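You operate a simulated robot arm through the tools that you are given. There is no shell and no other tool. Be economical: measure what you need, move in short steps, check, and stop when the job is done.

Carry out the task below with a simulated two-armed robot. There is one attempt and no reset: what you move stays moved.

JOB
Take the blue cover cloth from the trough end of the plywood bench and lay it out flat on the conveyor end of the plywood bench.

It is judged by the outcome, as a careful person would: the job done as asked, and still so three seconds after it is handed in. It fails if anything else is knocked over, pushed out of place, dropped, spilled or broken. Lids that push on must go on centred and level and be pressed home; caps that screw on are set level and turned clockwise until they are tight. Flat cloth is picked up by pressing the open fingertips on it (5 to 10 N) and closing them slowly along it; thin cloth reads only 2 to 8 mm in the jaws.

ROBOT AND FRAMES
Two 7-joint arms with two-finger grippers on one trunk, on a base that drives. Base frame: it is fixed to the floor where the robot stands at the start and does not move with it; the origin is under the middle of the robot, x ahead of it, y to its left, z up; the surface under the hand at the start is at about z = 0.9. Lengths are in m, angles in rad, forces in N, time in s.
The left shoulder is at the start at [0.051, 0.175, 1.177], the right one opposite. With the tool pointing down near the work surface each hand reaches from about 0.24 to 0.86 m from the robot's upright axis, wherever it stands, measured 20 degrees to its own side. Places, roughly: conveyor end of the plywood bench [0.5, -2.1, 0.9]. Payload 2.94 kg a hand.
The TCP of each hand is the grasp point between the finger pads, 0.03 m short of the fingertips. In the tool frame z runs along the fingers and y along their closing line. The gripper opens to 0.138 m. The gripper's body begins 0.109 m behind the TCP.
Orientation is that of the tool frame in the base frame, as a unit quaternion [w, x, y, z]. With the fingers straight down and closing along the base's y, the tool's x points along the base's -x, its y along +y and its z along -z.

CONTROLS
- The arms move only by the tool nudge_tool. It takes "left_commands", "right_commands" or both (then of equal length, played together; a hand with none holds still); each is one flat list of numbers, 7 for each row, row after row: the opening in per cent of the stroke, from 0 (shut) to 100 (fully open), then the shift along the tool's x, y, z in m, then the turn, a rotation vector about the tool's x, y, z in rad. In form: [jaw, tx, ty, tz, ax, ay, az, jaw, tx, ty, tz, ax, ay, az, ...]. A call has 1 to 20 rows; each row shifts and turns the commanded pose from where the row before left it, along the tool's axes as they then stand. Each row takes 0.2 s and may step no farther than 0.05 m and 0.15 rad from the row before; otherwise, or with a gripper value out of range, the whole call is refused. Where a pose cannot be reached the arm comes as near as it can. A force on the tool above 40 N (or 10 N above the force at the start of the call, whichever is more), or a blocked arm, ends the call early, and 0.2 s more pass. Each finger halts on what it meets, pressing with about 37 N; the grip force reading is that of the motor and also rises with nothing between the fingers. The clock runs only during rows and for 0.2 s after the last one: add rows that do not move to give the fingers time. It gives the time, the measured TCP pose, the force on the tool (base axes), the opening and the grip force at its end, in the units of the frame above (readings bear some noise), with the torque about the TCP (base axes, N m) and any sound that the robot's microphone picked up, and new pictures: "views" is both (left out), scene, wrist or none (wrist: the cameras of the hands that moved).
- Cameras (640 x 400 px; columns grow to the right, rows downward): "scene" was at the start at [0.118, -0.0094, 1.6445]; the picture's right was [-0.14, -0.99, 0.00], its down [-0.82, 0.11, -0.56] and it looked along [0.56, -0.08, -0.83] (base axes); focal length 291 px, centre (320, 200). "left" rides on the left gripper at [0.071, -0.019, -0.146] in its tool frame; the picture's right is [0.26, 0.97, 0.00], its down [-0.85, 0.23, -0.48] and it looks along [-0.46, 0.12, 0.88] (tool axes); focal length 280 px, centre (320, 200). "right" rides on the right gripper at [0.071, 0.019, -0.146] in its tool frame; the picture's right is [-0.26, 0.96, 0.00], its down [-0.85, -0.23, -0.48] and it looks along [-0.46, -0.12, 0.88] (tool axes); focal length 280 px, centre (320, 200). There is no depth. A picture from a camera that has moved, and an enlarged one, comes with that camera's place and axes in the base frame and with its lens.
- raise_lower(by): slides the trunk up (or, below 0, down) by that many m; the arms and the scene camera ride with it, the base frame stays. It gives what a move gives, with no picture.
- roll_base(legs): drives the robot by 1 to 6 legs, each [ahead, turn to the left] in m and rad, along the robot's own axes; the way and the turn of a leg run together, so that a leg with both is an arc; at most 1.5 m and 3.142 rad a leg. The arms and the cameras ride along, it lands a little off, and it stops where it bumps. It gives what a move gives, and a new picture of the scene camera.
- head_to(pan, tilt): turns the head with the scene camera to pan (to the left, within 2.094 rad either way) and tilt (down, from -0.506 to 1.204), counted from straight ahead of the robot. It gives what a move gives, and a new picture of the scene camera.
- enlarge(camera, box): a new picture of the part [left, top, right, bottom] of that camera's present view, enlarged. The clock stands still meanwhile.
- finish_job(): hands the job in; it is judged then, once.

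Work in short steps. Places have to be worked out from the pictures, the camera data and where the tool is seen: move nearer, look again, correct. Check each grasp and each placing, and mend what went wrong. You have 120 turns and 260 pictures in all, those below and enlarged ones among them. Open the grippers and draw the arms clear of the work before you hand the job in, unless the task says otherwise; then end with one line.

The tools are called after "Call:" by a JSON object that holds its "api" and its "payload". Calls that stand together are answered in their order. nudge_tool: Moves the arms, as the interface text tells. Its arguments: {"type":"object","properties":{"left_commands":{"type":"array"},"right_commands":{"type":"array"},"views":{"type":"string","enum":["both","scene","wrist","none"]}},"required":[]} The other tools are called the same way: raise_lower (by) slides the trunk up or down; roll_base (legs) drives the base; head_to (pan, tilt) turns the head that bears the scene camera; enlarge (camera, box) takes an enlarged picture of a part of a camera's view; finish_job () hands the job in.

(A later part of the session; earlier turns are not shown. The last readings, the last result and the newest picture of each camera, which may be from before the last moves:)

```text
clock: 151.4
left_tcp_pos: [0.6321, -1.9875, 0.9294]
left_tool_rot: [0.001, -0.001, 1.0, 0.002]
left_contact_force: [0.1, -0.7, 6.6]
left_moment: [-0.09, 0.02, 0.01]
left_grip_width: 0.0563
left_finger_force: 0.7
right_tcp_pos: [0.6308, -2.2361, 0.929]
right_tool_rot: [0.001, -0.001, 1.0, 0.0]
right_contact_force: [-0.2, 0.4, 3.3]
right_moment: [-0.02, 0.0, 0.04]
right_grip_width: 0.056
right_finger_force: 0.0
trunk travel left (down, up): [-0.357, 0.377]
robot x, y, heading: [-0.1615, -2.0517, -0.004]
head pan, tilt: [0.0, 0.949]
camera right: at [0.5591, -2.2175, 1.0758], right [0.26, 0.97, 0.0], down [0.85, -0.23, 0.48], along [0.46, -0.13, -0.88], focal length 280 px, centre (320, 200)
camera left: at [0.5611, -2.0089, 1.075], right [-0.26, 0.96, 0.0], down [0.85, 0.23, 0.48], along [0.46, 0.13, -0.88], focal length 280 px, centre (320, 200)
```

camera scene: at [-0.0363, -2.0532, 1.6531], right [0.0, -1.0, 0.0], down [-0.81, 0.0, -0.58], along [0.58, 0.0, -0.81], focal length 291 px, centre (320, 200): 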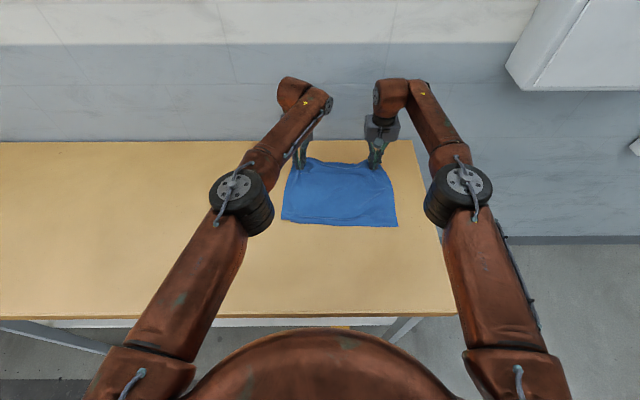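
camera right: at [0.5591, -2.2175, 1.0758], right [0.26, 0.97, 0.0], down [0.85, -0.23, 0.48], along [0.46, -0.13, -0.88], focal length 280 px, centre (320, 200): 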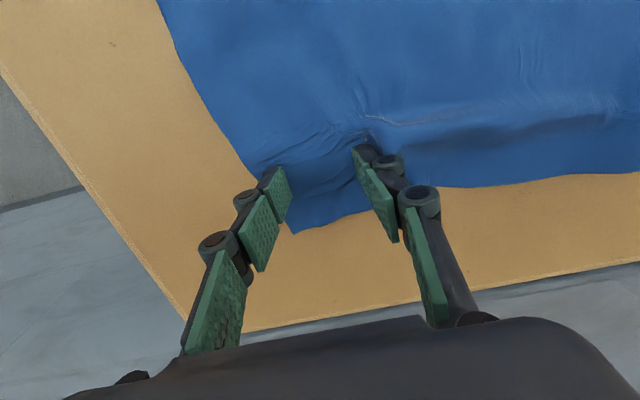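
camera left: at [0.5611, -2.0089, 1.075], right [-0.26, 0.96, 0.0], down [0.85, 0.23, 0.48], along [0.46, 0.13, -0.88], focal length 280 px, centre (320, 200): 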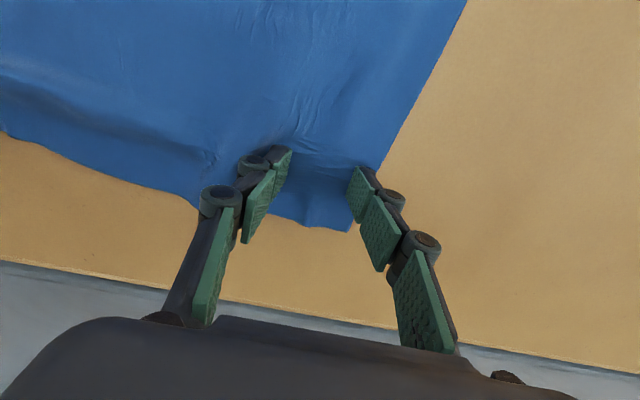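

Now, with tips lightly pressed, I slide the corners apart (left +2 cm, right −2.5 cm) to take the ripple out of the far edge.

Call:
{"api": "nudge_tool", "payload": {"left_commands": [40, 0, 0, 0.001, 0, 0, 0, 40, 0, 0.005, 0, 0, 0, 0, 40, 0, 0.005, 0, 0, 0, 0, 40, 0, 0.005, 0, 0, 0, 0, 40, 0, 0.005, 0, 0, 0, 0, 40, 0, 0, -0.006, 0, 0, 0, 40, 0, 0, -0.04, 0, 0, 0, 40, 0, 0.03, -0.04, 0, 0, 0, 40, 0.03, 0.035, -0.01, 0, 0, 0, 40, 0.03, 0.04, 0, 0, 0, 0], "right_commands": [40, 0, 0, 0.0015, 0, 0, 0, 40, 0, -0.006, 0, 0, 0, 0, 40, 0, -0.006, 0, 0, 0, 0, 40, 0, -0.006, 0, 0, 0, 0, 40, 0, -0.007, 0, 0, 0, 0, 40, 0, 0, -0.006, 0, 0, 0, 40, 0, 0, -0.04, 0, 0, 0, 40, 0, -0.03, -0.04, 0, 0, 0, 40, 0.03, -0.035, -0.01, 0, 0, 0, 40, 0.03, -0.03, 0, 0, 0, 0], "views": "scene"}}

Call:
{"api": "enlarge", "payload": {"camera": "scene", "box": [250, 130, 430, 260]}}

```text
clock: 153.6
left_tcp_pos: [0.6296, -1.9366, 1.0196]
left_tool_rot: [0.004, -0.001, 1.0, 0.003]
left_contact_force: [-0.7, 0.0, 1.2]
left_moment: [0.07, -0.06, 0.03]
left_grip_width: 0.0551
left_finger_force: 0.1
left hand out of reach, approached as far as the arm can: row 9, 10
right_tcp_pos: [0.554, -2.372, 1.0224]
right_tool_rot: [0.001, -0.002, 1.0, 0.0]
right_contact_force: [-1.1, 0.5, 0.9]
right_moment: [-0.04, -0.04, -0.02]
right_grip_width: 0.0553
right_finger_force: 0.0
right hand out of reach, approached as far as the arm can: row 8
trunk travel left (down, up): [-0.357, 0.377]
robot x, y, heading: [-0.1543, -2.0492, -0.003]
head pan, tilt: [0.0, 0.949]
camera scene: at [-0.0425, -2.0529, 1.6537], right [0.0, -1.0, 0.0], down [-0.81, 0.0, -0.58], along [0.58, 0.0, -0.81], focal length 291 px, centre (320, 200)
```

scene: 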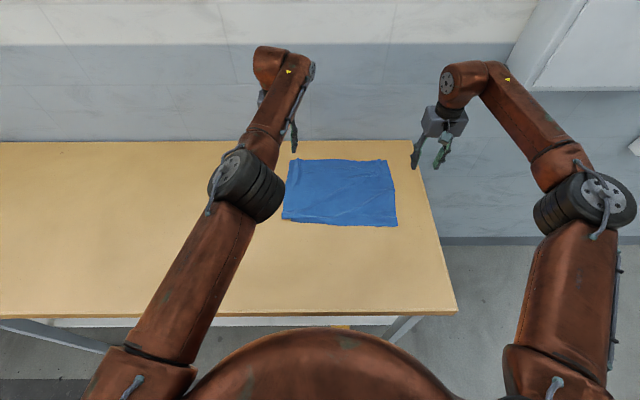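

```text
3.08 times, centred on (340, 195) of scene
camera zoom: at [-0.0425, -2.0529, 1.6537], right [0.0, -1.0, 0.0], down [-0.81, 0.0, -0.58], along [0.58, 0.0, -0.81], focal length 896 px, centre (258, 215)
```

zoom: 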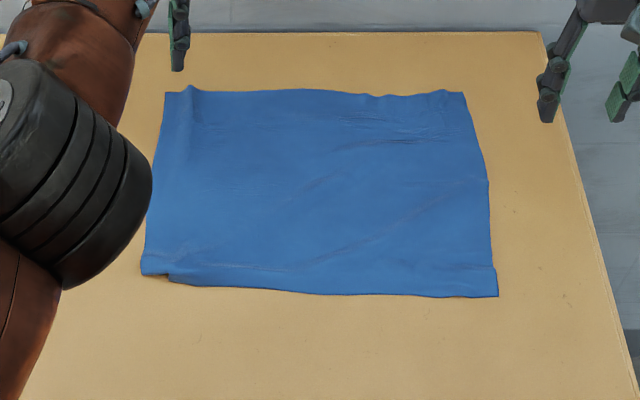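

Very nearly flat and full size on the right (0.27 m), but the left side is only 0.246 m, so a small tuck may remain at B. I bring the left hand back for a close look.

Call:
{"api": "nudge_tool", "payload": {"left_commands": [20, 0, 0.03, -0.01, 0, 0, 0, 20, 0.04, 0.02, 0, 0, 0, 0, 20, 0.04, 0.02, 0, 0, 0, 0, 20, 0.04, 0, 0, 0, 0, 0, 20, 0.04, 0, 0, 0, 0, 0, 20, 0.04, 0, 0, 0, 0, 0, 20, 0.04, 0, 0, 0, 0, 0, 20, 0, 0, 0, 0, 0, 0], "views": "wrist"}}

Call:
{"api": "enlarge", "payload": {"camera": "left", "box": [120, 40, 340, 240]}}

Call:
{"api": "enlarge", "payload": {"camera": "scene", "box": [260, 190, 340, 240]}}

```text
clock: 155.4
left_tcp_pos: [0.635, -1.9144, 1.0225]
left_tool_rot: [0.002, -0.001, 1.0, 0.003]
left_contact_force: [0.9, -0.1, 1.1]
left_moment: [0.05, 0.01, 0.02]
left_grip_width: 0.0275
left_finger_force: 0.0
left hand out of reach, approached as far as the arm can: row 1, 2, 3, 4, 5, 6, 7
right_tcp_pos: [0.5589, -2.3706, 1.0176]
right_tool_rot: [-0.001, -0.001, 1.0, 0.0]
right_contact_force: [0.3, -0.3, -0.7]
right_moment: [-0.01, 0.0, 0.0]
right_grip_width: 0.0552
right_finger_force: 0.1
trunk travel left (down, up): [-0.357, 0.377]
robot x, y, heading: [-0.1515, -2.0513, -0.005]
head pan, tilt: [0.0, 0.949]
camera left: at [0.5632, -1.9362, 1.1677], right [-0.26, 0.96, 0.01], down [0.85, 0.23, 0.48], along [0.46, 0.13, -0.88], focal length 280 px, centre (320, 200)
```

left: 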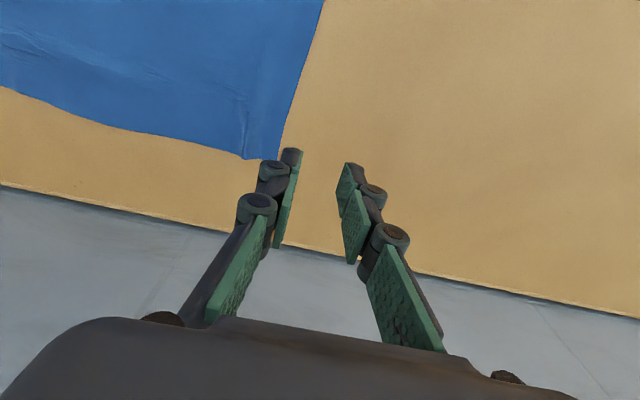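

```text
2.00 times, centred on (230, 140) of left
camera zoom: at [0.5632, -1.9362, 1.1677], right [-0.26, 0.96, 0.01], down [0.85, 0.23, 0.48], along [0.46, 0.13, -0.88], focal length 561 px, centre (500, 320)
```

zoom: 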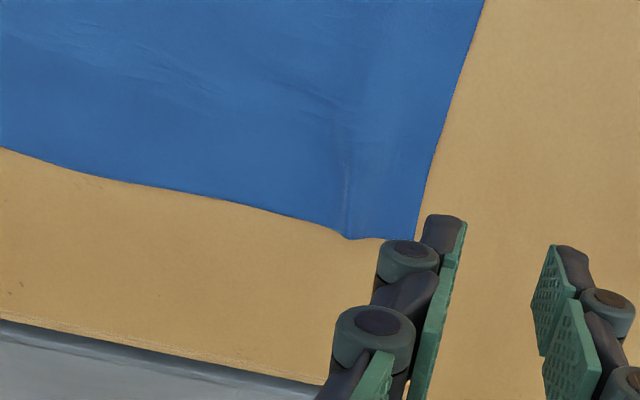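

```text
8.00 times, centred on (300, 215) of scene
camera zoom: at [-0.0361, -2.0528, 1.6531], right [0.0, -1.0, 0.0], down [-0.81, 0.0, -0.58], along [0.58, 0.0, -0.81], focal length 2329 px, centre (480, 80)
```

zoom: 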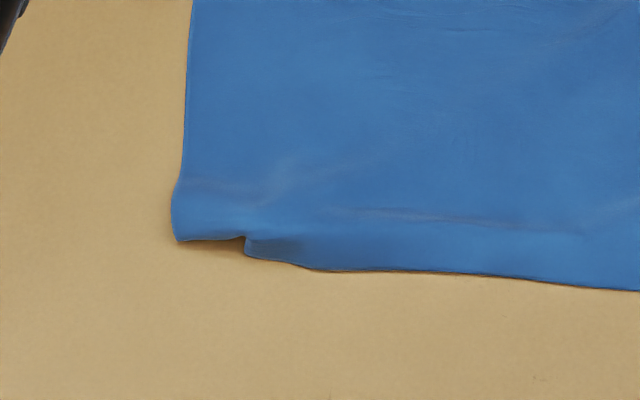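

The B corner has a small tuck (~2.5 cm). The left arm seems stuck at a joint limit, so I raise it first and then come back.

Call:
{"api": "nudge_tool", "payload": {"left_commands": [30, 0, -0.02, -0.04, 0, 0, 0, 30, 0, -0.02, -0.04, 0, 0, 0, 30, 0.03, 0, -0.03, 0, 0, 0, 30, 0.04, 0, 0, 0, 0, 0, 30, 0.04, 0, 0, 0, 0, 0, 30, 0, 0, 0, 0, 0, 0], "views": "scene"}}

```text
clock: 156.8
left_tcp_pos: [0.6153, -1.9481, 1.1079]
left_tool_rot: [0.002, -0.002, 1.0, 0.003]
left_contact_force: [-0.1, -0.5, -0.5]
left_moment: [-0.05, 0.03, -0.03]
left_grip_width: 0.0415
left_finger_force: 0.1
left hand out of reach, approached as far as the arm can: row 2, 3, 4, 5
right_tcp_pos: [0.559, -2.3694, 1.0201]
right_tool_rot: [-0.001, -0.002, 1.0, 0.0]
right_contact_force: [0.5, 0.1, -0.3]
right_moment: [-0.08, 0.02, 0.0]
right_grip_width: 0.0554
right_finger_force: 0.0
trunk travel left (down, up): [-0.357, 0.377]
robot x, y, heading: [-0.1538, -2.0549, 0.001]
head pan, tilt: [0.0, 0.949]
camera scene: at [-0.0364, -2.0505, 1.6531], right [0.0, -1.0, 0.0], down [-0.81, 0.0, -0.58], along [0.58, 0.0, -0.81], focal length 291 px, centre (320, 200)
```

scene: 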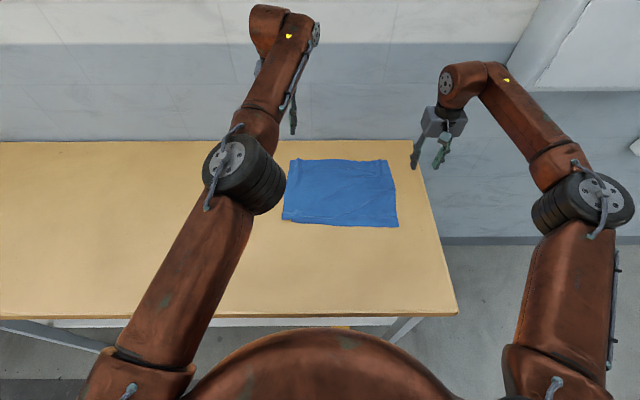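

The left joint limit allows motion inward; I move it toward the centre and back, well above the cloth.

Call:
{"api": "nudge_tool", "payload": {"left_commands": [30, 0, -0.04, 0, 0, 0, 0, 30, 0.01, -0.04, 0, 0, 0, 0, 30, 0.03, -0.02, 0, 0, 0, 0, 30, 0.04, 0, 0, 0, 0, 0, 30, 0.04, 0, 0, 0, 0, 0, 30, 0.03, 0, 0, 0, 0, 0], "views": "scene"}}

```text
clock: 158.2
left_tcp_pos: [0.4625, -2.0462, 1.1092]
left_tool_rot: [0.0, -0.003, 1.0, 0.002]
left_contact_force: [0.4, 0.2, 0.6]
left_moment: [0.01, -0.02, 0.0]
left_grip_width: 0.0413
left_finger_force: 0.1
left hand out of reach, approached as far as the arm can: row 2
right_tcp_pos: [0.5582, -2.3708, 1.02]
right_tool_rot: [-0.002, -0.003, 1.0, 0.0]
right_contact_force: [-0.4, 0.4, -0.2]
right_moment: [-0.04, 0.01, -0.02]
right_grip_width: 0.0555
right_finger_force: 0.0
trunk travel left (down, up): [-0.357, 0.377]
robot x, y, heading: [-0.1531, -2.0507, -0.001]
head pan, tilt: [0.0, 0.949]
camera scene: at [-0.0381, -2.0519, 1.6533], right [0.0, -1.0, 0.0], down [-0.81, 0.0, -0.58], along [0.58, 0.0, -0.81], focal length 291 px, centre (320, 200)
```

scene: 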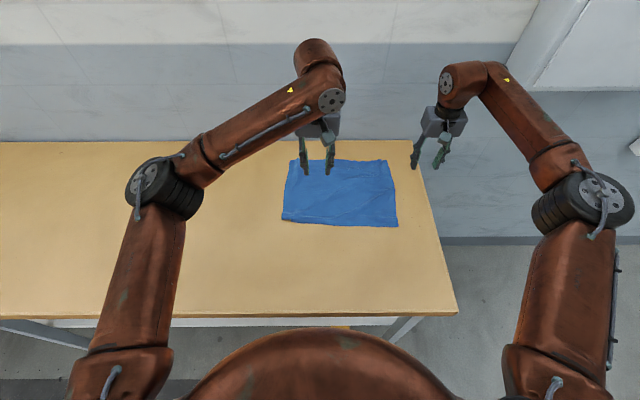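

Free again. Moving left over the B corner region.

Call:
{"api": "nudge_tool", "payload": {"left_commands": [30, 0, 0.0136, 0.031, 0, 0, 0, 30, 0, 0.0136, 0.031, 0, 0, 0, 30, 0, 0.0136, 0.031, 0, 0, 0, 30, 0, 0.0136, 0.031, 0, 0, 0, 30, 0, 0.0136, 0.031, 0, 0, 0, 30, 0, 0, 0, 0, 0, 0], "views": "wrist"}}

Call:
{"api": "enlarge", "payload": {"camera": "left", "box": [220, 0, 460, 200]}}

```text
clock: 159.6
left_tcp_pos: [0.4619, -1.9791, 0.9534]
left_tool_rot: [0.0, -0.001, 1.0, 0.003]
left_contact_force: [-0.4, -0.5, 1.0]
left_moment: [0.0, -0.01, 0.0]
left_grip_width: 0.0414
left_finger_force: 0.0
right_tcp_pos: [0.5576, -2.3716, 1.0198]
right_tool_rot: [-0.001, -0.001, 1.0, -0.001]
right_contact_force: [-0.4, -0.5, 0.4]
right_moment: [0.0, 0.0, 0.03]
right_grip_width: 0.0551
right_finger_force: 0.1
trunk travel left (down, up): [-0.357, 0.377]
robot x, y, heading: [-0.1575, -2.0523, -0.003]
head pan, tilt: [0.0, 0.949]
camera left: at [0.3902, -2.0009, 1.099], right [-0.26, 0.96, 0.01], down [0.85, 0.23, 0.48], along [0.46, 0.13, -0.88], focal length 280 px, centre (320, 200)
```

left: 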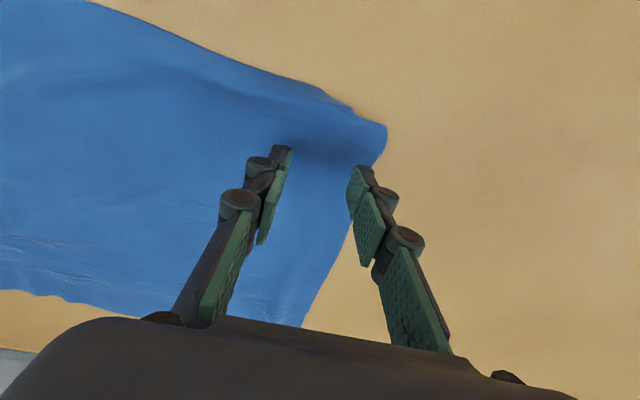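

```text
2.00 times, centred on (340, 100) of left
camera zoom: at [0.3902, -2.0009, 1.099], right [-0.26, 0.96, 0.01], down [0.85, 0.23, 0.48], along [0.46, 0.13, -0.88], focal length 561 px, centre (280, 400)
```

zoom: 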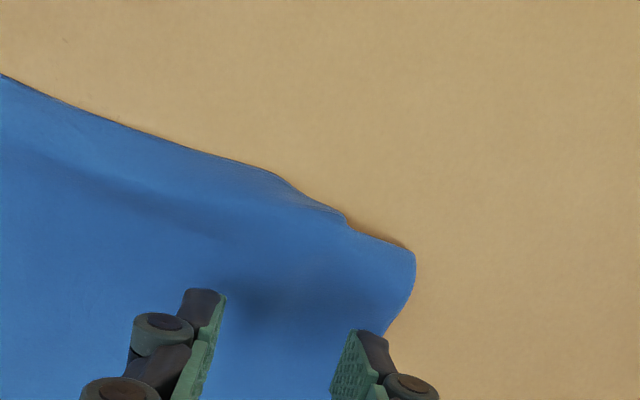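

Descending here with a slight inward shift.

Call:
{"api": "nudge_tool", "payload": {"left_commands": [30, 0, -0.007, 0.01, 0, 0, 0, 30, 0, 0, 0.008, 0, 0, 0, 30, 0, 0, 0.004, 0, 0, 0, 30, 0, 0, 0.0015, 0, 0, 0, 30, 0, 0, 0, 0, 0, 0], "views": "none"}}

```text
clock: 160.8
left_tcp_pos: [0.4624, -1.9861, 0.9314]
left_tool_rot: [0.002, -0.001, 1.0, 0.002]
left_contact_force: [0.2, -0.2, 9.2]
left_moment: [-0.16, 0.0, 0.02]
left_grip_width: 0.0416
left_finger_force: 0.1
right_tcp_pos: [0.5587, -2.3713, 1.0192]
right_tool_rot: [-0.001, -0.002, 1.0, 0.0]
right_contact_force: [0.2, 1.1, 0.1]
right_moment: [0.01, 0.03, 0.01]
right_grip_width: 0.055
right_finger_force: 0.1
trunk travel left (down, up): [-0.357, 0.377]
robot x, y, heading: [-0.1544, -2.05, -0.002]
head pan, tilt: [0.0, 0.949]
```

Force 9 N; closing slowly, then lifting 7 cm.

Call:
{"api": "nudge_tool", "payload": {"left_commands": [30, 0, 0, -0.0005, 0, 0, 0, 27, 0, 0, 0, 0, 0, 0, 24, 0, 0, 0, 0, 0, 0, 21, 0, 0, 0, 0, 0, 0, 18, 0, 0, 0, 0, 0, 0, 15, 0, 0, 0, 0, 0, 0, 12, 0, 0, 0, 0, 0, 0, 9, 0, 0, 0, 0, 0, 0, 6, 0, 0, 0, 0, 0, 0, 3, 0, 0, 0, 0, 0, 0, 0, 0, 0, 0, 0, 0, 0, 0, 0, 0, 0, 0, 0, 0, 0, 0, 0, -0.015, 0, 0, 0, 0, 0, 0, -0.02, 0, 0, 0, 0, -0.005, 0, -0.02, 0, 0, 0, 0, -0.005, 0, -0.015, 0, 0, 0], "views": "both"}}

Call:
{"api": "enlarge", "payload": {"camera": "scene", "box": [250, 150, 410, 250]}}

```text
clock: 164.2
left_tcp_pos: [0.472, -1.9864, 1.0005]
left_tool_rot: [0.001, -0.001, 1.0, 0.003]
left_contact_force: [-0.9, -1.7, -1.5]
left_moment: [-0.07, 0.01, -0.02]
left_grip_width: 0.0068
left_finger_force: 31.9
right_tcp_pos: [0.5572, -2.3699, 1.018]
right_tool_rot: [0.0, -0.001, 1.0, -0.001]
right_contact_force: [0.4, -0.2, -0.2]
right_moment: [0.0, -0.02, 0.04]
right_grip_width: 0.0553
right_finger_force: 0.1
trunk travel left (down, up): [-0.357, 0.377]
robot x, y, heading: [-0.1596, -2.0514, -0.004]
head pan, tilt: [0.0, 0.949]
camera scene: at [-0.0377, -2.0526, 1.6532], right [0.0, -1.0, 0.0], down [-0.81, 0.0, -0.58], along [0.58, 0.0, -0.81], focal length 291 px, centre (320, 200)
camera left: at [0.401, -2.0088, 1.1462], right [-0.26, 0.96, 0.01], down [0.85, 0.23, 0.48], along [0.46, 0.13, -0.88], focal length 280 px, centre (320, 200)
```

scene: 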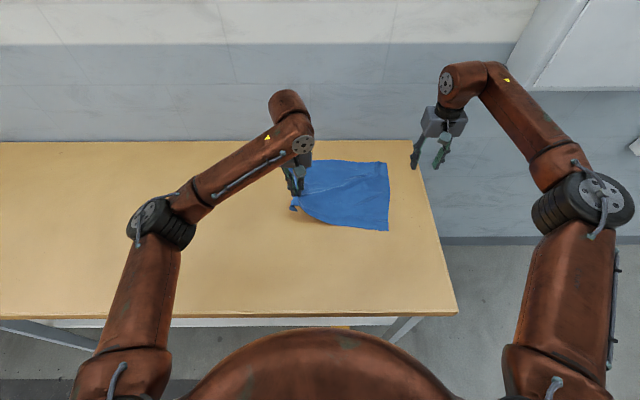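
left: 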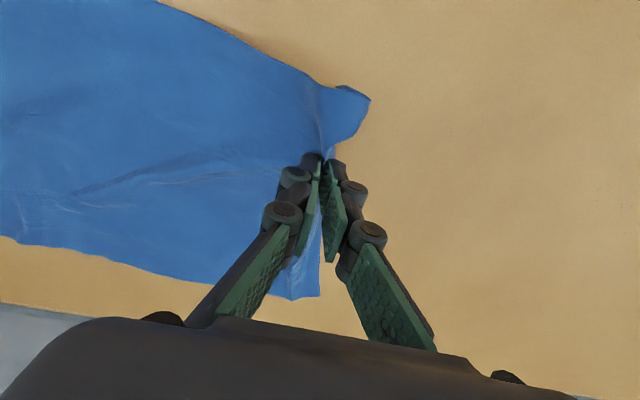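

```text
4.00 times, centred on (330, 200) of scene
camera zoom: at [-0.0377, -2.0526, 1.6532], right [0.0, -1.0, 0.0], down [-0.81, 0.0, -0.58], along [0.58, 0.0, -0.81], focal length 1164 px, centre (280, 200)
```

zoom: 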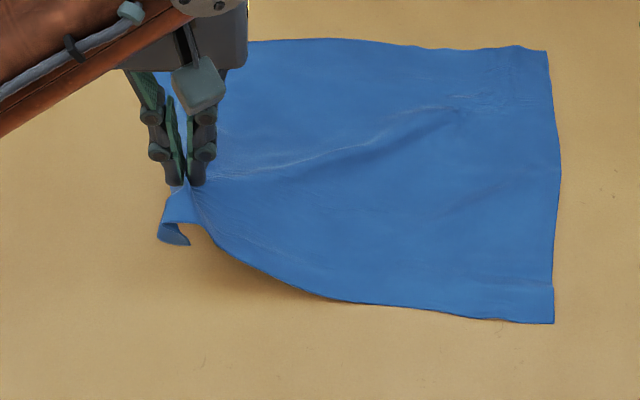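

The B tip is curled under toward the right. I'll lower until the tip touches, then shift away (+x, −y) while lowering so friction unrolls the tip outward.

Call:
{"api": "nudge_tool", "payload": {"left_commands": [0, 0.003, 0.003, 0.015, 0, 0, 0, 0, 0.003, 0.003, 0.015, 0, 0, 0, 0, -0.008, -0.007, 0.006, 0, 0, 0, 0, -0.008, -0.007, 0.006, 0, 0, 0, 0, -0.008, -0.007, 0.006, 0, 0, 0, 0, -0.008, -0.007, 0.006, 0, 0, 0, 0, -0.008, -0.007, 0.006, 0, 0, 0, 0, -0.006, -0.005, 0.006, 0, 0, 0, 0, 0, 0, 0.004, 0, 0, 0], "views": "wrist"}}

Call:
{"api": "enlarge", "payload": {"camera": "scene", "box": [250, 150, 410, 250]}}

```text
clock: 166.2
left_tcp_pos: [0.5133, -2.0174, 0.9309]
left_tool_rot: [0.003, 0.0, 1.0, 0.002]
left_contact_force: [-0.6, 0.5, -1.8]
left_moment: [0.05, -0.03, 0.04]
left_grip_width: 0.0084
left_finger_force: 40.4
right_tcp_pos: [0.5592, -2.3717, 1.0189]
right_tool_rot: [-0.001, -0.001, 1.0, -0.001]
right_contact_force: [0.5, -0.4, -0.6]
right_moment: [-0.02, -0.03, 0.02]
right_grip_width: 0.0553
right_finger_force: 0.1
trunk travel left (down, up): [-0.357, 0.377]
robot x, y, heading: [-0.1529, -2.0502, -0.004]
head pan, tilt: [0.0, 0.949]
camera left: at [0.4414, -2.0409, 1.0762], right [-0.26, 0.96, 0.0], down [0.85, 0.23, 0.48], along [0.46, 0.13, -0.88], focal length 280 px, centre (320, 200)
```

left: 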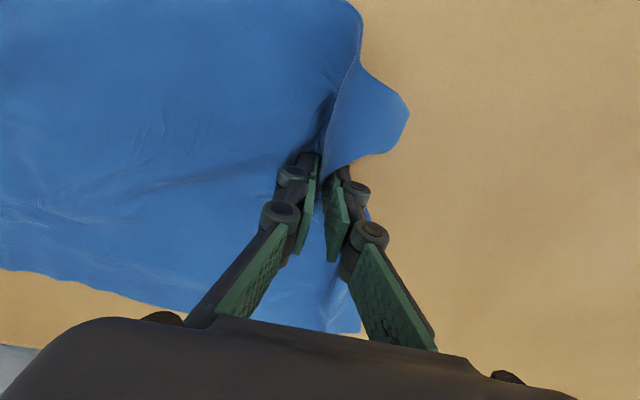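

```text
4.00 times, centred on (330, 200) of scene
camera zoom: at [-0.0378, -2.052, 1.6533], right [0.0, -1.0, 0.0], down [-0.81, 0.0, -0.58], along [0.58, 0.0, -0.81], focal length 1164 px, centre (280, 200)
```

zoom: 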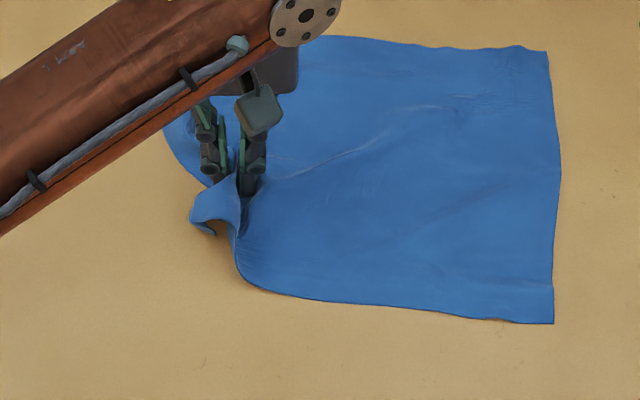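

The flap is sticking out to the left now. I'll open slowly here, lift straight off, and see how it lies.

Call:
{"api": "nudge_tool", "payload": {"left_commands": [5, 0, 0, 0, 0, 0, 0, 10, 0, 0, 0, 0, 0, 0, 15, 0, 0, 0, 0, 0, 0, 20, 0, 0, 0, 0, 0, 0, 25, 0, 0, 0, 0, 0, 0, 30, 0, 0, 0, 0, 0, 0, 30, 0, 0, -0.03, 0, 0, 0, 30, 0, 0, -0.04, 0, 0, 0, 30, 0, 0, -0.03, 0, 0, 0], "views": "wrist"}}

Call:
{"api": "enlarge", "payload": {"camera": "scene", "box": [250, 150, 410, 250]}}

```text
clock: 168.2
left_tcp_pos: [0.5125, -2.0199, 1.0316]
left_tool_rot: [0.001, -0.001, 1.0, 0.004]
left_contact_force: [-0.1, -0.1, -0.3]
left_moment: [0.02, -0.03, -0.02]
left_grip_width: 0.0416
left_finger_force: 0.0
right_tcp_pos: [0.5584, -2.3705, 1.0186]
right_tool_rot: [-0.002, -0.001, 1.0, -0.001]
right_contact_force: [-0.2, -0.3, 0.4]
right_moment: [0.02, 0.01, 0.03]
right_grip_width: 0.0553
right_finger_force: 0.0
trunk travel left (down, up): [-0.357, 0.377]
robot x, y, heading: [-0.1559, -2.052, -0.008]
head pan, tilt: [0.0, 0.949]
camera left: at [0.4413, -2.0424, 1.1766], right [-0.26, 0.96, 0.01], down [0.85, 0.23, 0.48], along [0.46, 0.13, -0.88], focal length 280 px, centre (320, 200)
```

left: 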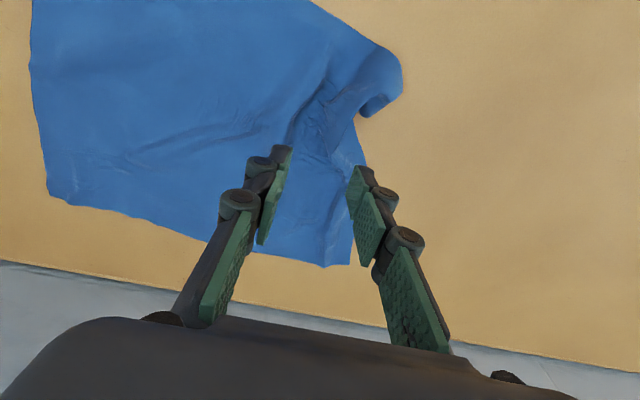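

```text
4.00 times, centred on (330, 200) of scene
camera zoom: at [-0.038, -2.0527, 1.6533], right [0.0, -1.0, 0.0], down [-0.81, 0.0, -0.58], along [0.58, 0.0, -0.81], focal length 1164 px, centre (280, 200)
```

zoom: 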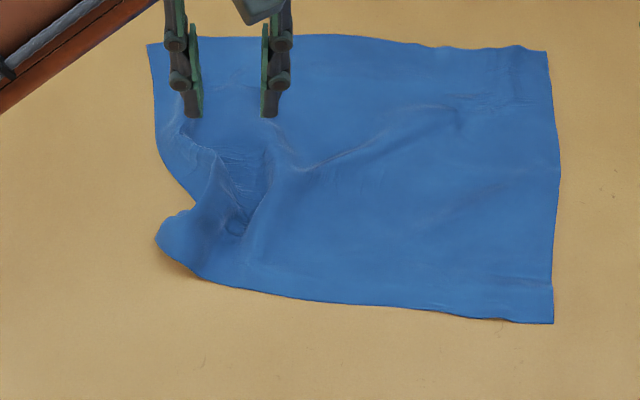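

B is now a raised "nose" at (0.468, -1.97) with its tip slightly curled beneath. I'll press the closed fingertips on the nose and slide inward, so the top layer slips back and the tip comes out.

Call:
{"api": "nudge_tool", "payload": {"left_commands": [10, 0.022, 0.021, 0.02, 0, 0, 0, 0, 0.022, 0.021, 0.02, 0, 0, 0, 0, 0, 0, 0.03, 0, 0, 0, 0, 0, 0, 0.02, 0, 0, 0, 0, 0, 0, 0.009, 0, 0, 0, 0, 0, 0, 0.003, 0, 0, 0, 0, 0, 0, 0, 0, 0, 0], "views": "wrist"}}

```text
clock: 169.8
left_tcp_pos: [0.468, -1.9774, 0.9297]
left_tool_rot: [0.001, -0.001, 1.0, 0.003]
left_contact_force: [-0.6, 1.1, 9.1]
left_moment: [0.09, 0.05, 0.0]
left_grip_width: 0.0
left_finger_force: 28.2
right_tcp_pos: [0.5572, -2.3713, 1.0182]
right_tool_rot: [0.0, -0.001, 1.0, -0.001]
right_contact_force: [-0.4, -0.6, 0.7]
right_moment: [-0.01, -0.01, 0.01]
right_grip_width: 0.0555
right_finger_force: 0.1
trunk travel left (down, up): [-0.357, 0.377]
robot x, y, heading: [-0.156, -2.0525, -0.004]
head pan, tilt: [0.0, 0.949]
camera left: at [0.3968, -1.9993, 1.0748], right [-0.26, 0.96, 0.0], down [0.85, 0.23, 0.48], along [0.46, 0.13, -0.88], focal length 280 px, centre (320, 200)
```

left: 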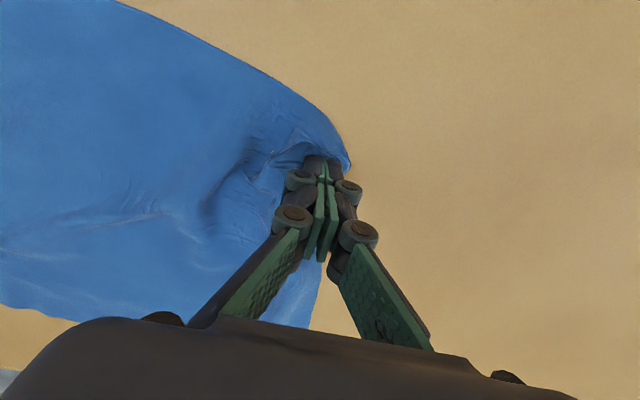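

Pressed at 9 N on the nose. Sliding inward (−y, slightly +x) 3.5 cm, then lifting to look.

Call:
{"api": "nudge_tool", "payload": {"left_commands": [0, -0.003, -0.006, 0, 0, 0, 0, 0, -0.003, -0.006, 0, 0, 0, 0, 0, -0.003, -0.006, 0, 0, 0, 0, 0, -0.003, -0.006, 0, 0, 0, 0, 0, -0.003, -0.006, 0, 0, 0, 0, 0, -0.003, -0.006, 0, 0, 0, 0, 0, 0, 0, -0.006, 0, 0, 0, 0, 0, 0, -0.04, 0, 0, 0, 0, -0.02, -0.02, -0.03, 0, 0, 0, 0, -0.03, -0.02, 0, 0, 0, 0], "views": "wrist"}}

Call:
{"api": "enlarge", "payload": {"camera": "scene", "box": [250, 150, 410, 250]}}

```text
clock: 172.0
left_tcp_pos: [0.5364, -2.0541, 1.005]
left_tool_rot: [0.001, -0.001, 1.0, 0.003]
left_contact_force: [0.8, -0.9, 0.2]
left_moment: [0.02, 0.01, 0.02]
left_grip_width: 0.0001
left_finger_force: 28.1
right_tcp_pos: [0.5591, -2.3726, 1.0187]
right_tool_rot: [0.0, 0.0, 1.0, 0.0]
right_contact_force: [0.6, -0.3, 0.7]
right_moment: [-0.01, 0.02, -0.01]
right_grip_width: 0.0554
right_finger_force: 0.2
trunk travel left (down, up): [-0.357, 0.377]
robot x, y, heading: [-0.1557, -2.0491, -0.005]
head pan, tilt: [0.0, 0.949]
camera left: at [0.4657, -2.0768, 1.1493], right [-0.26, 0.96, 0.01], down [0.85, 0.23, 0.48], along [0.46, 0.13, -0.88], focal length 280 px, centre (320, 200)
```

left: 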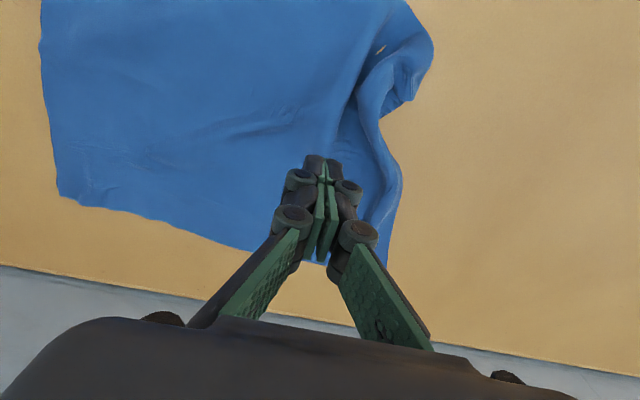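

```text
4.00 times, centred on (330, 200) of scene
camera zoom: at [-0.0366, -2.0542, 1.6531], right [0.0, -1.0, 0.0], down [-0.81, 0.0, -0.58], along [0.58, 0.0, -0.81], focal length 1164 px, centre (280, 200)
```

zoom: 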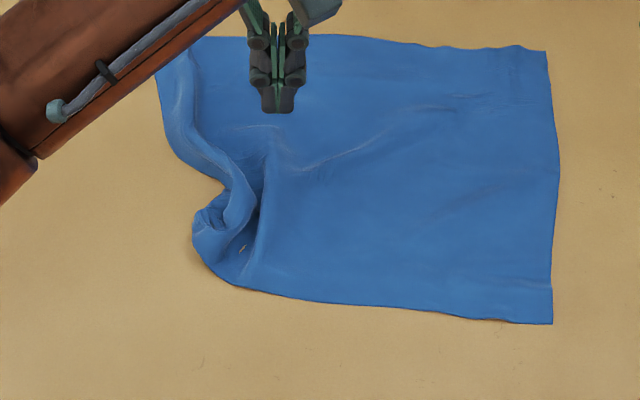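

The corner has now rolled upward; a closer look at it.

Call:
{"api": "enlarge", "payload": {"camera": "left", "box": [330, 0, 450, 130]}}

Call:
{"api": "enlarge", "payload": {"camera": "scene", "box": [285, 180, 335, 230]}}

```text
3.08 times, centred on (390, 65) of left
camera zoom: at [0.4657, -2.0768, 1.1493], right [-0.26, 0.96, 0.01], down [0.85, 0.23, 0.48], along [0.46, 0.13, -0.88], focal length 863 px, centre (105, 615)
```

zoom: 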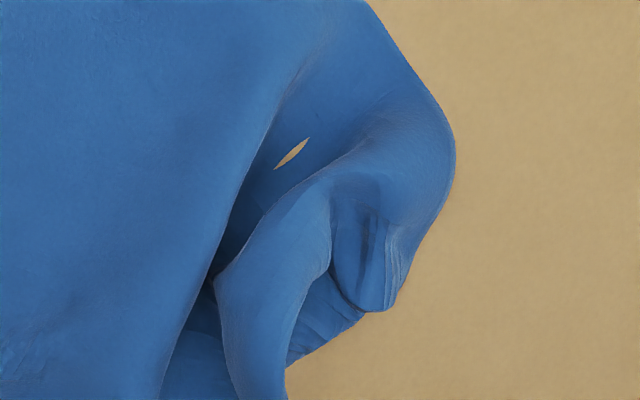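

```text
8.00 times, centred on (310, 205) of scene
camera zoom: at [-0.0366, -2.0542, 1.6531], right [0.0, -1.0, 0.0], down [-0.81, 0.0, -0.58], along [0.58, 0.0, -0.81], focal length 2329 px, centre (400, 160)
```

zoom: 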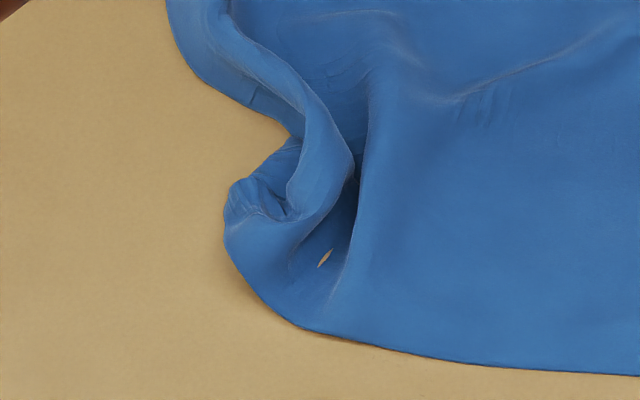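

The corner B itself seems nearly free now, at about (0.475, -1.995), with a gather behind it. I'll rotate the left hand 45° and pinch the nose right at the corner, to pull it outward.

Call:
{"api": "nudge_tool", "payload": {"left_commands": [20, 0.032, 0.028, 0, 0, 0, 0, 35, 0.032, 0.028, 0, 0, 0, 0, 35, 0, 0, 0, 0, 0, 0.131, 35, 0, 0, 0, 0, 0, 0.131, 35, 0, 0, 0, 0, 0, 0.131, 35, 0, 0, 0, 0, 0, 0.131, 35, 0, 0, 0, 0, 0, 0.131, 35, 0, 0, 0, 0, 0, 0.131, 35, 0, 0, 0.025, 0, 0, 0, 35, 0, 0, 0, 0, 0, 0], "views": "wrist"}}

Call:
{"api": "enlarge", "payload": {"camera": "scene", "box": [270, 160, 350, 230]}}

```text
clock: 174.2
left_tcp_pos: [0.4723, -1.9985, 0.9803]
left_tool_rot: [0.0, 0.383, 0.924, 0.003]
left_contact_force: [-0.1, -0.8, 0.2]
left_moment: [-0.01, -0.02, 0.02]
left_grip_width: 0.0485
left_finger_force: 0.1
right_tcp_pos: [0.5585, -2.3714, 1.0192]
right_tool_rot: [-0.001, 0.0, 1.0, -0.001]
right_contact_force: [-0.1, -0.6, 0.1]
right_moment: [-0.01, 0.02, 0.01]
right_grip_width: 0.0551
right_finger_force: 0.0
trunk travel left (down, up): [-0.357, 0.377]
robot x, y, heading: [-0.1498, -2.049, -0.006]
head pan, tilt: [0.0, 0.949]
camera left: at [0.4078, -1.9644, 1.1251], right [0.5, 0.87, 0.01], down [0.76, -0.44, 0.48], along [0.41, -0.23, -0.88], focal length 280 px, centre (320, 200)
```

left: 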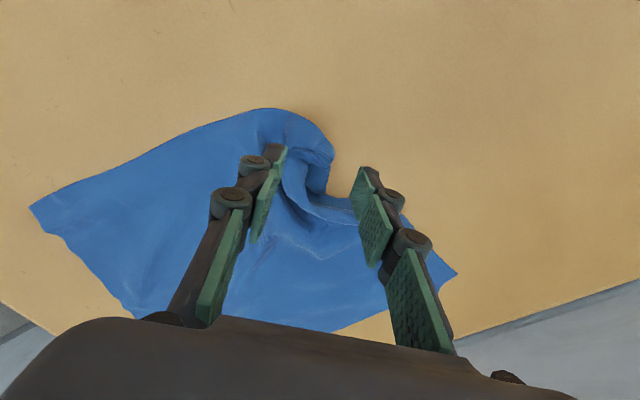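

```text
5.71 times, centred on (310, 195) of scene
camera zoom: at [-0.0379, -2.0525, 1.6533], right [0.0, -1.0, 0.0], down [-0.81, 0.0, -0.58], along [0.58, 0.0, -0.81], focal length 1663 px, centre (377, 229)
```

zoom: 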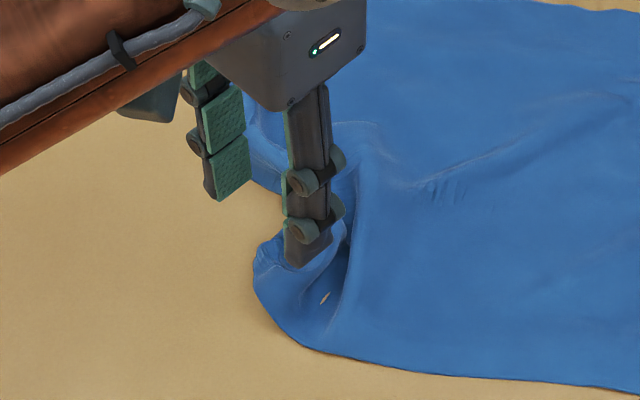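

The nose lies between the fingers. Descending to just above the bench and closing.

Call:
{"api": "nudge_tool", "payload": {"left_commands": [35, 0, -0.006, 0.02, 0, 0, 0, 35, 0, 0, 0.015, 0, 0, 0, 35, 0, 0, 0.011, 0, 0, 0, 35, 0, 0, 0.003, 0, 0, 0, 30, 0, 0, 0, 0, 0, 0, 26, 0, 0, 0, 0, 0, 0, 22, 0, 0, 0, 0, 0, 0, 18, 0, 0, 0, 0, 0, 0, 14, 0, 0, 0, 0, 0, 0, 10, 0, 0, 0, 0, 0, 0, 6, 0, 0, 0, 0, 0, 0, 3, 0, 0, 0, 0, 0, 0, 0, 0, 0, 0, 0, 0, 0, 0, 0, 0, 0, 0, 0, 0, 0, 0, 0, 0, 0, 0, 0], "views": "wrist"}}

```text
clock: 177.4
left_tcp_pos: [0.4686, -2.002, 0.9313]
left_tool_rot: [0.0, 0.382, 0.924, 0.003]
left_contact_force: [-0.7, 0.0, 1.7]
left_moment: [0.01, -0.01, 0.03]
left_grip_width: 0.0051
left_finger_force: 29.9
right_tcp_pos: [0.5578, -2.3714, 1.0198]
right_tool_rot: [-0.001, -0.003, 1.0, -0.001]
right_contact_force: [0.0, -0.2, 1.0]
right_moment: [0.01, 0.01, -0.01]
right_grip_width: 0.0552
right_finger_force: 0.1
trunk travel left (down, up): [-0.357, 0.377]
robot x, y, heading: [-0.1544, -2.0547, -0.008]
head pan, tilt: [0.0, 0.949]
camera left: at [0.4038, -1.9683, 1.0764], right [0.5, 0.87, 0.01], down [0.76, -0.44, 0.48], along [0.42, -0.23, -0.88], focal length 280 px, centre (320, 200)
```

left: 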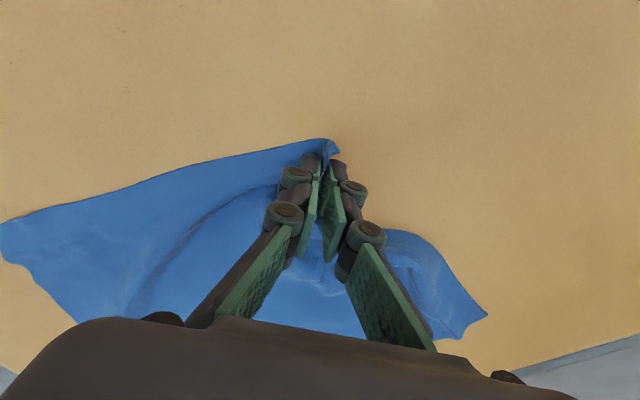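

Pinched right at the B tip (5 mm). I lift slightly and pull it diagonally outward to its place, then lower.

Call:
{"api": "nudge_tool", "payload": {"left_commands": [0, 0.004, 0, -0.015, 0, 0, 0, 0, 0.01, 0, -0.015, 0, 0, 0, 0, 0.012, 0, -0.005, 0, 0, 0, 0, 0.012, 0, 0, 0, 0, 0, 0, 0.012, 0, 0, 0, 0, 0, 0, 0.012, 0, 0.005, 0, 0, 0, 0, 0.012, 0, 0.01, 0, 0, 0, 0, 0.01, 0, 0.01, 0, 0, 0, 0, 0.004, 0, 0.01, 0, 0, 0, 0, 0, 0, 0, 0, 0, 0], "views": "wrist"}}

Call:
{"api": "enlarge", "payload": {"camera": "scene", "box": [250, 150, 410, 250]}}

```text
clock: 179.6
left_tcp_pos: [0.4069, -1.9387, 0.9295]
left_tool_rot: [-0.001, 0.383, 0.924, 0.003]
left_contact_force: [-0.7, -0.9, 5.1]
left_moment: [-0.01, -0.04, 0.0]
left_grip_width: 0.0018
left_finger_force: 35.7
right_tcp_pos: [0.5577, -2.371, 1.0184]
right_tool_rot: [-0.001, -0.002, 1.0, 0.0]
right_contact_force: [0.4, 0.4, -0.3]
right_moment: [-0.03, -0.01, -0.01]
right_grip_width: 0.0553
right_finger_force: 0.0
trunk travel left (down, up): [-0.357, 0.377]
robot x, y, heading: [-0.1515, -2.0555, -0.006]
head pan, tilt: [0.0, 0.949]
camera left: at [0.342, -1.9058, 1.0758], right [0.5, 0.87, 0.01], down [0.76, -0.44, 0.48], along [0.41, -0.23, -0.88], focal length 280 px, centre (320, 200)
```

left: 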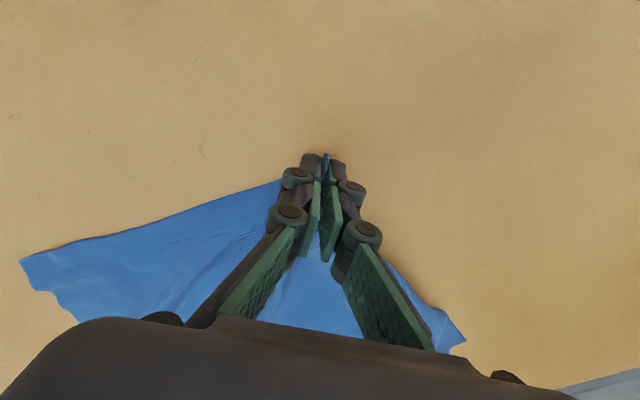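

```text
4.00 times, centred on (330, 200) of scene
camera zoom: at [-0.0378, -2.0522, 1.6532], right [0.0, -1.0, 0.0], down [-0.81, 0.0, -0.58], along [0.58, 0.0, -0.81], focal length 1164 px, centre (280, 200)
```

zoom: 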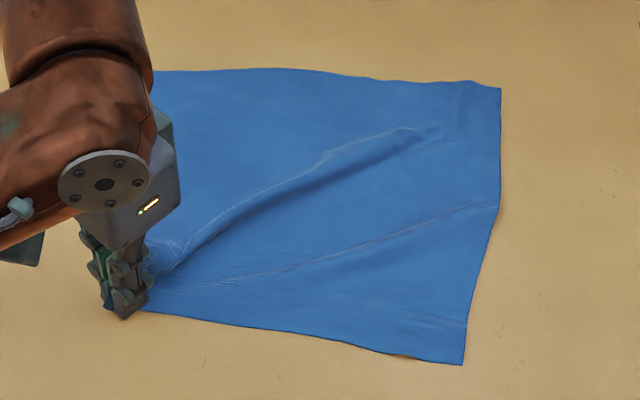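

B is fully pulled out now. Releasing slowly with light pressure, lifting off, and viewing the whole.

Call:
{"api": "nudge_tool", "payload": {"left_commands": [5, -0.003, 0, 0, 0, 0, 0, 10, -0.003, 0, 0, 0, 0, 0, 15, 0, 0, 0, 0, 0, 0, 20, 0, 0, 0, 0, 0, 0, 25, 0, 0, 0, 0, 0, 0, 25, 0, 0, -0.03, 0, 0, 0, 25, 0, 0, -0.04, 0, 0, 0, 25, 0.03, 0, -0.03, 0, 0, -0.131, 25, 0.03, 0, 0, 0, 0, -0.131, 25, 0.02, 0.03, 0, 0, 0, -0.131, 25, 0, 0.03, 0, 0, 0, -0.131, 25, 0, 0, 0, 0, 0, -0.131, 25, 0, 0, 0, 0, 0, -0.131], "views": "wrist"}}

Call:
{"api": "enlarge", "payload": {"camera": "scene", "box": [250, 150, 410, 250]}}

```text
clock: 182.4
left_tcp_pos: [0.3734, -1.8415, 1.0311]
left_tool_rot: [0.002, -0.002, 1.0, 0.003]
left_contact_force: [-0.6, -0.4, 0.2]
left_moment: [-0.03, -0.02, -0.03]
left_grip_width: 0.0344
left_finger_force: 0.1
right_tcp_pos: [0.5579, -2.371, 1.0184]
right_tool_rot: [-0.001, -0.002, 1.0, -0.001]
right_contact_force: [0.2, 1.4, 0.4]
right_moment: [-0.01, 0.0, -0.02]
right_grip_width: 0.0552
right_finger_force: 0.1
trunk travel left (down, up): [-0.357, 0.377]
robot x, y, heading: [-0.1527, -2.0518, -0.006]
head pan, tilt: [0.0, 0.949]
camera left: at [0.3029, -1.8627, 1.1763], right [-0.27, 0.96, 0.0], down [0.85, 0.23, 0.48], along [0.46, 0.13, -0.88], focal length 280 px, centre (320, 200)
```

left: 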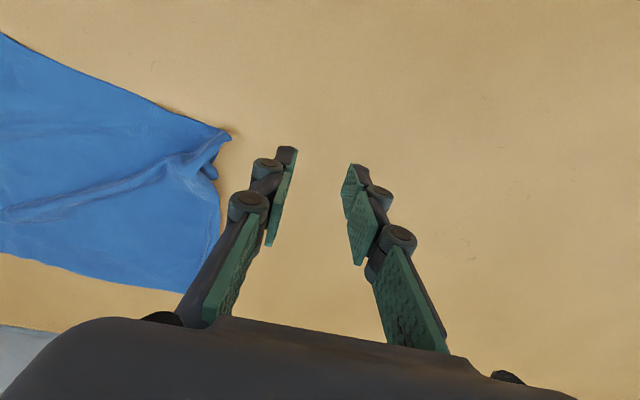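

```text
4.00 times, centred on (330, 200) of scene
camera zoom: at [-0.0375, -2.0516, 1.6532], right [0.0, -1.0, 0.0], down [-0.81, 0.0, -0.58], along [0.58, 0.0, -0.81], focal length 1164 px, centre (280, 200)
```

zoom: 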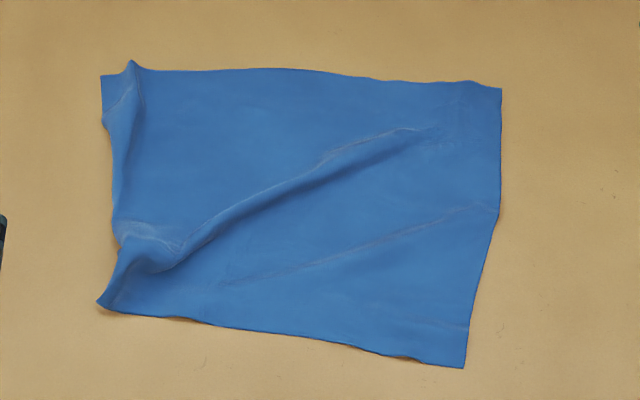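

All four corners are out now: A (0.634,-1.90), B (0.407,-1.914), C (0.62,-2.24), D (0.353,-2.184). Remaining ridges need B pulled toward me and D pulled right. I position both hands at B and D for press-and-slide.

Call:
{"api": "nudge_tool", "payload": {"left_commands": [15, -0.0081, -0.0152, 0.0123, 0, 0, 0, 15, -0.0081, -0.0152, 0.0123, 0, 0, 0, 15, -0.0081, -0.0152, 0.0123, 0, 0, 0, 15, -0.0081, -0.0152, 0.0123, 0, 0, 0, 15, -0.0081, -0.0152, 0.0123, 0, 0, 0, 15, -0.0081, -0.0152, 0.0123, 0, 0, 0, 15, -0.0081, -0.0152, 0.0123, 0, 0, 0, 15, 0, 0, 0.01, 0, 0, 0], "right_commands": [15, 0.0243, 0.0301, 0.0104, 0, 0, 0, 15, 0.0243, 0.0301, 0.0104, 0, 0, 0, 15, 0.0243, 0.0301, 0.0104, 0, 0, 0, 15, 0.0243, 0.0301, 0.0104, 0, 0, 0, 15, 0.0243, 0.0301, 0.0104, 0, 0, 0, 15, 0.0243, 0.0301, 0.0104, 0, 0, 0, 15, 0.0243, 0.0301, 0.0104, 0, 0, 0, 15, 0, 0, 0.01, 0, 0, 0], "views": "wrist"}}

```text
clock: 184.2
left_tcp_pos: [0.4327, -1.9467, 0.933]
left_tool_rot: [0.001, -0.001, 1.0, 0.002]
left_contact_force: [-0.5, 0.1, 1.2]
left_moment: [-0.02, 0.0, -0.01]
left_grip_width: 0.0205
left_finger_force: 0.0
right_tcp_pos: [0.3875, -2.161, 0.9347]
right_tool_rot: [-0.001, -0.001, 1.0, 0.0]
right_contact_force: [-0.4, 0.9, 0.1]
right_moment: [-0.01, 0.0, -0.01]
right_grip_width: 0.0206
right_finger_force: 0.0
trunk travel left (down, up): [-0.357, 0.377]
robot x, y, heading: [-0.1533, -2.0521, -0.002]
head pan, tilt: [0.0, 0.949]
camera right: at [0.3162, -2.1421, 1.0813], right [0.26, 0.97, 0.0], down [0.85, -0.23, 0.47], along [0.46, -0.13, -0.88], focal length 280 px, centre (320, 200)
camera left: at [0.3609, -1.9695, 1.0803], right [-0.26, 0.96, 0.0], down [0.85, 0.23, 0.48], along [0.46, 0.13, -0.88], focal length 280 px, centre (320, 200)
```

right: 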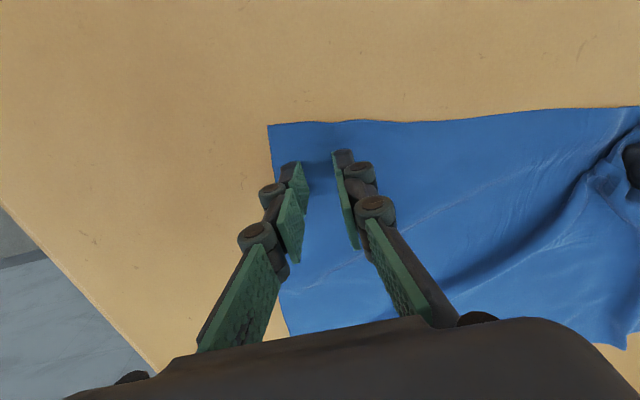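
left: 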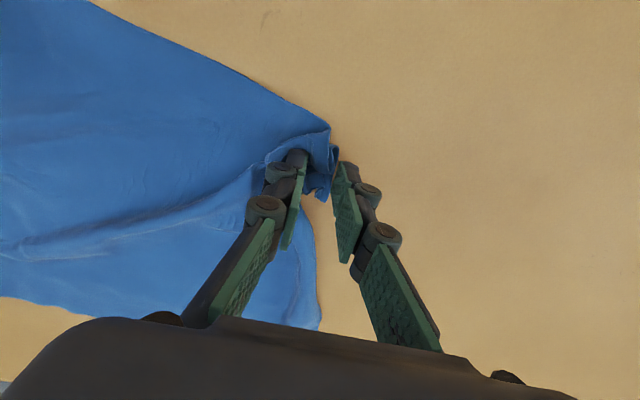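

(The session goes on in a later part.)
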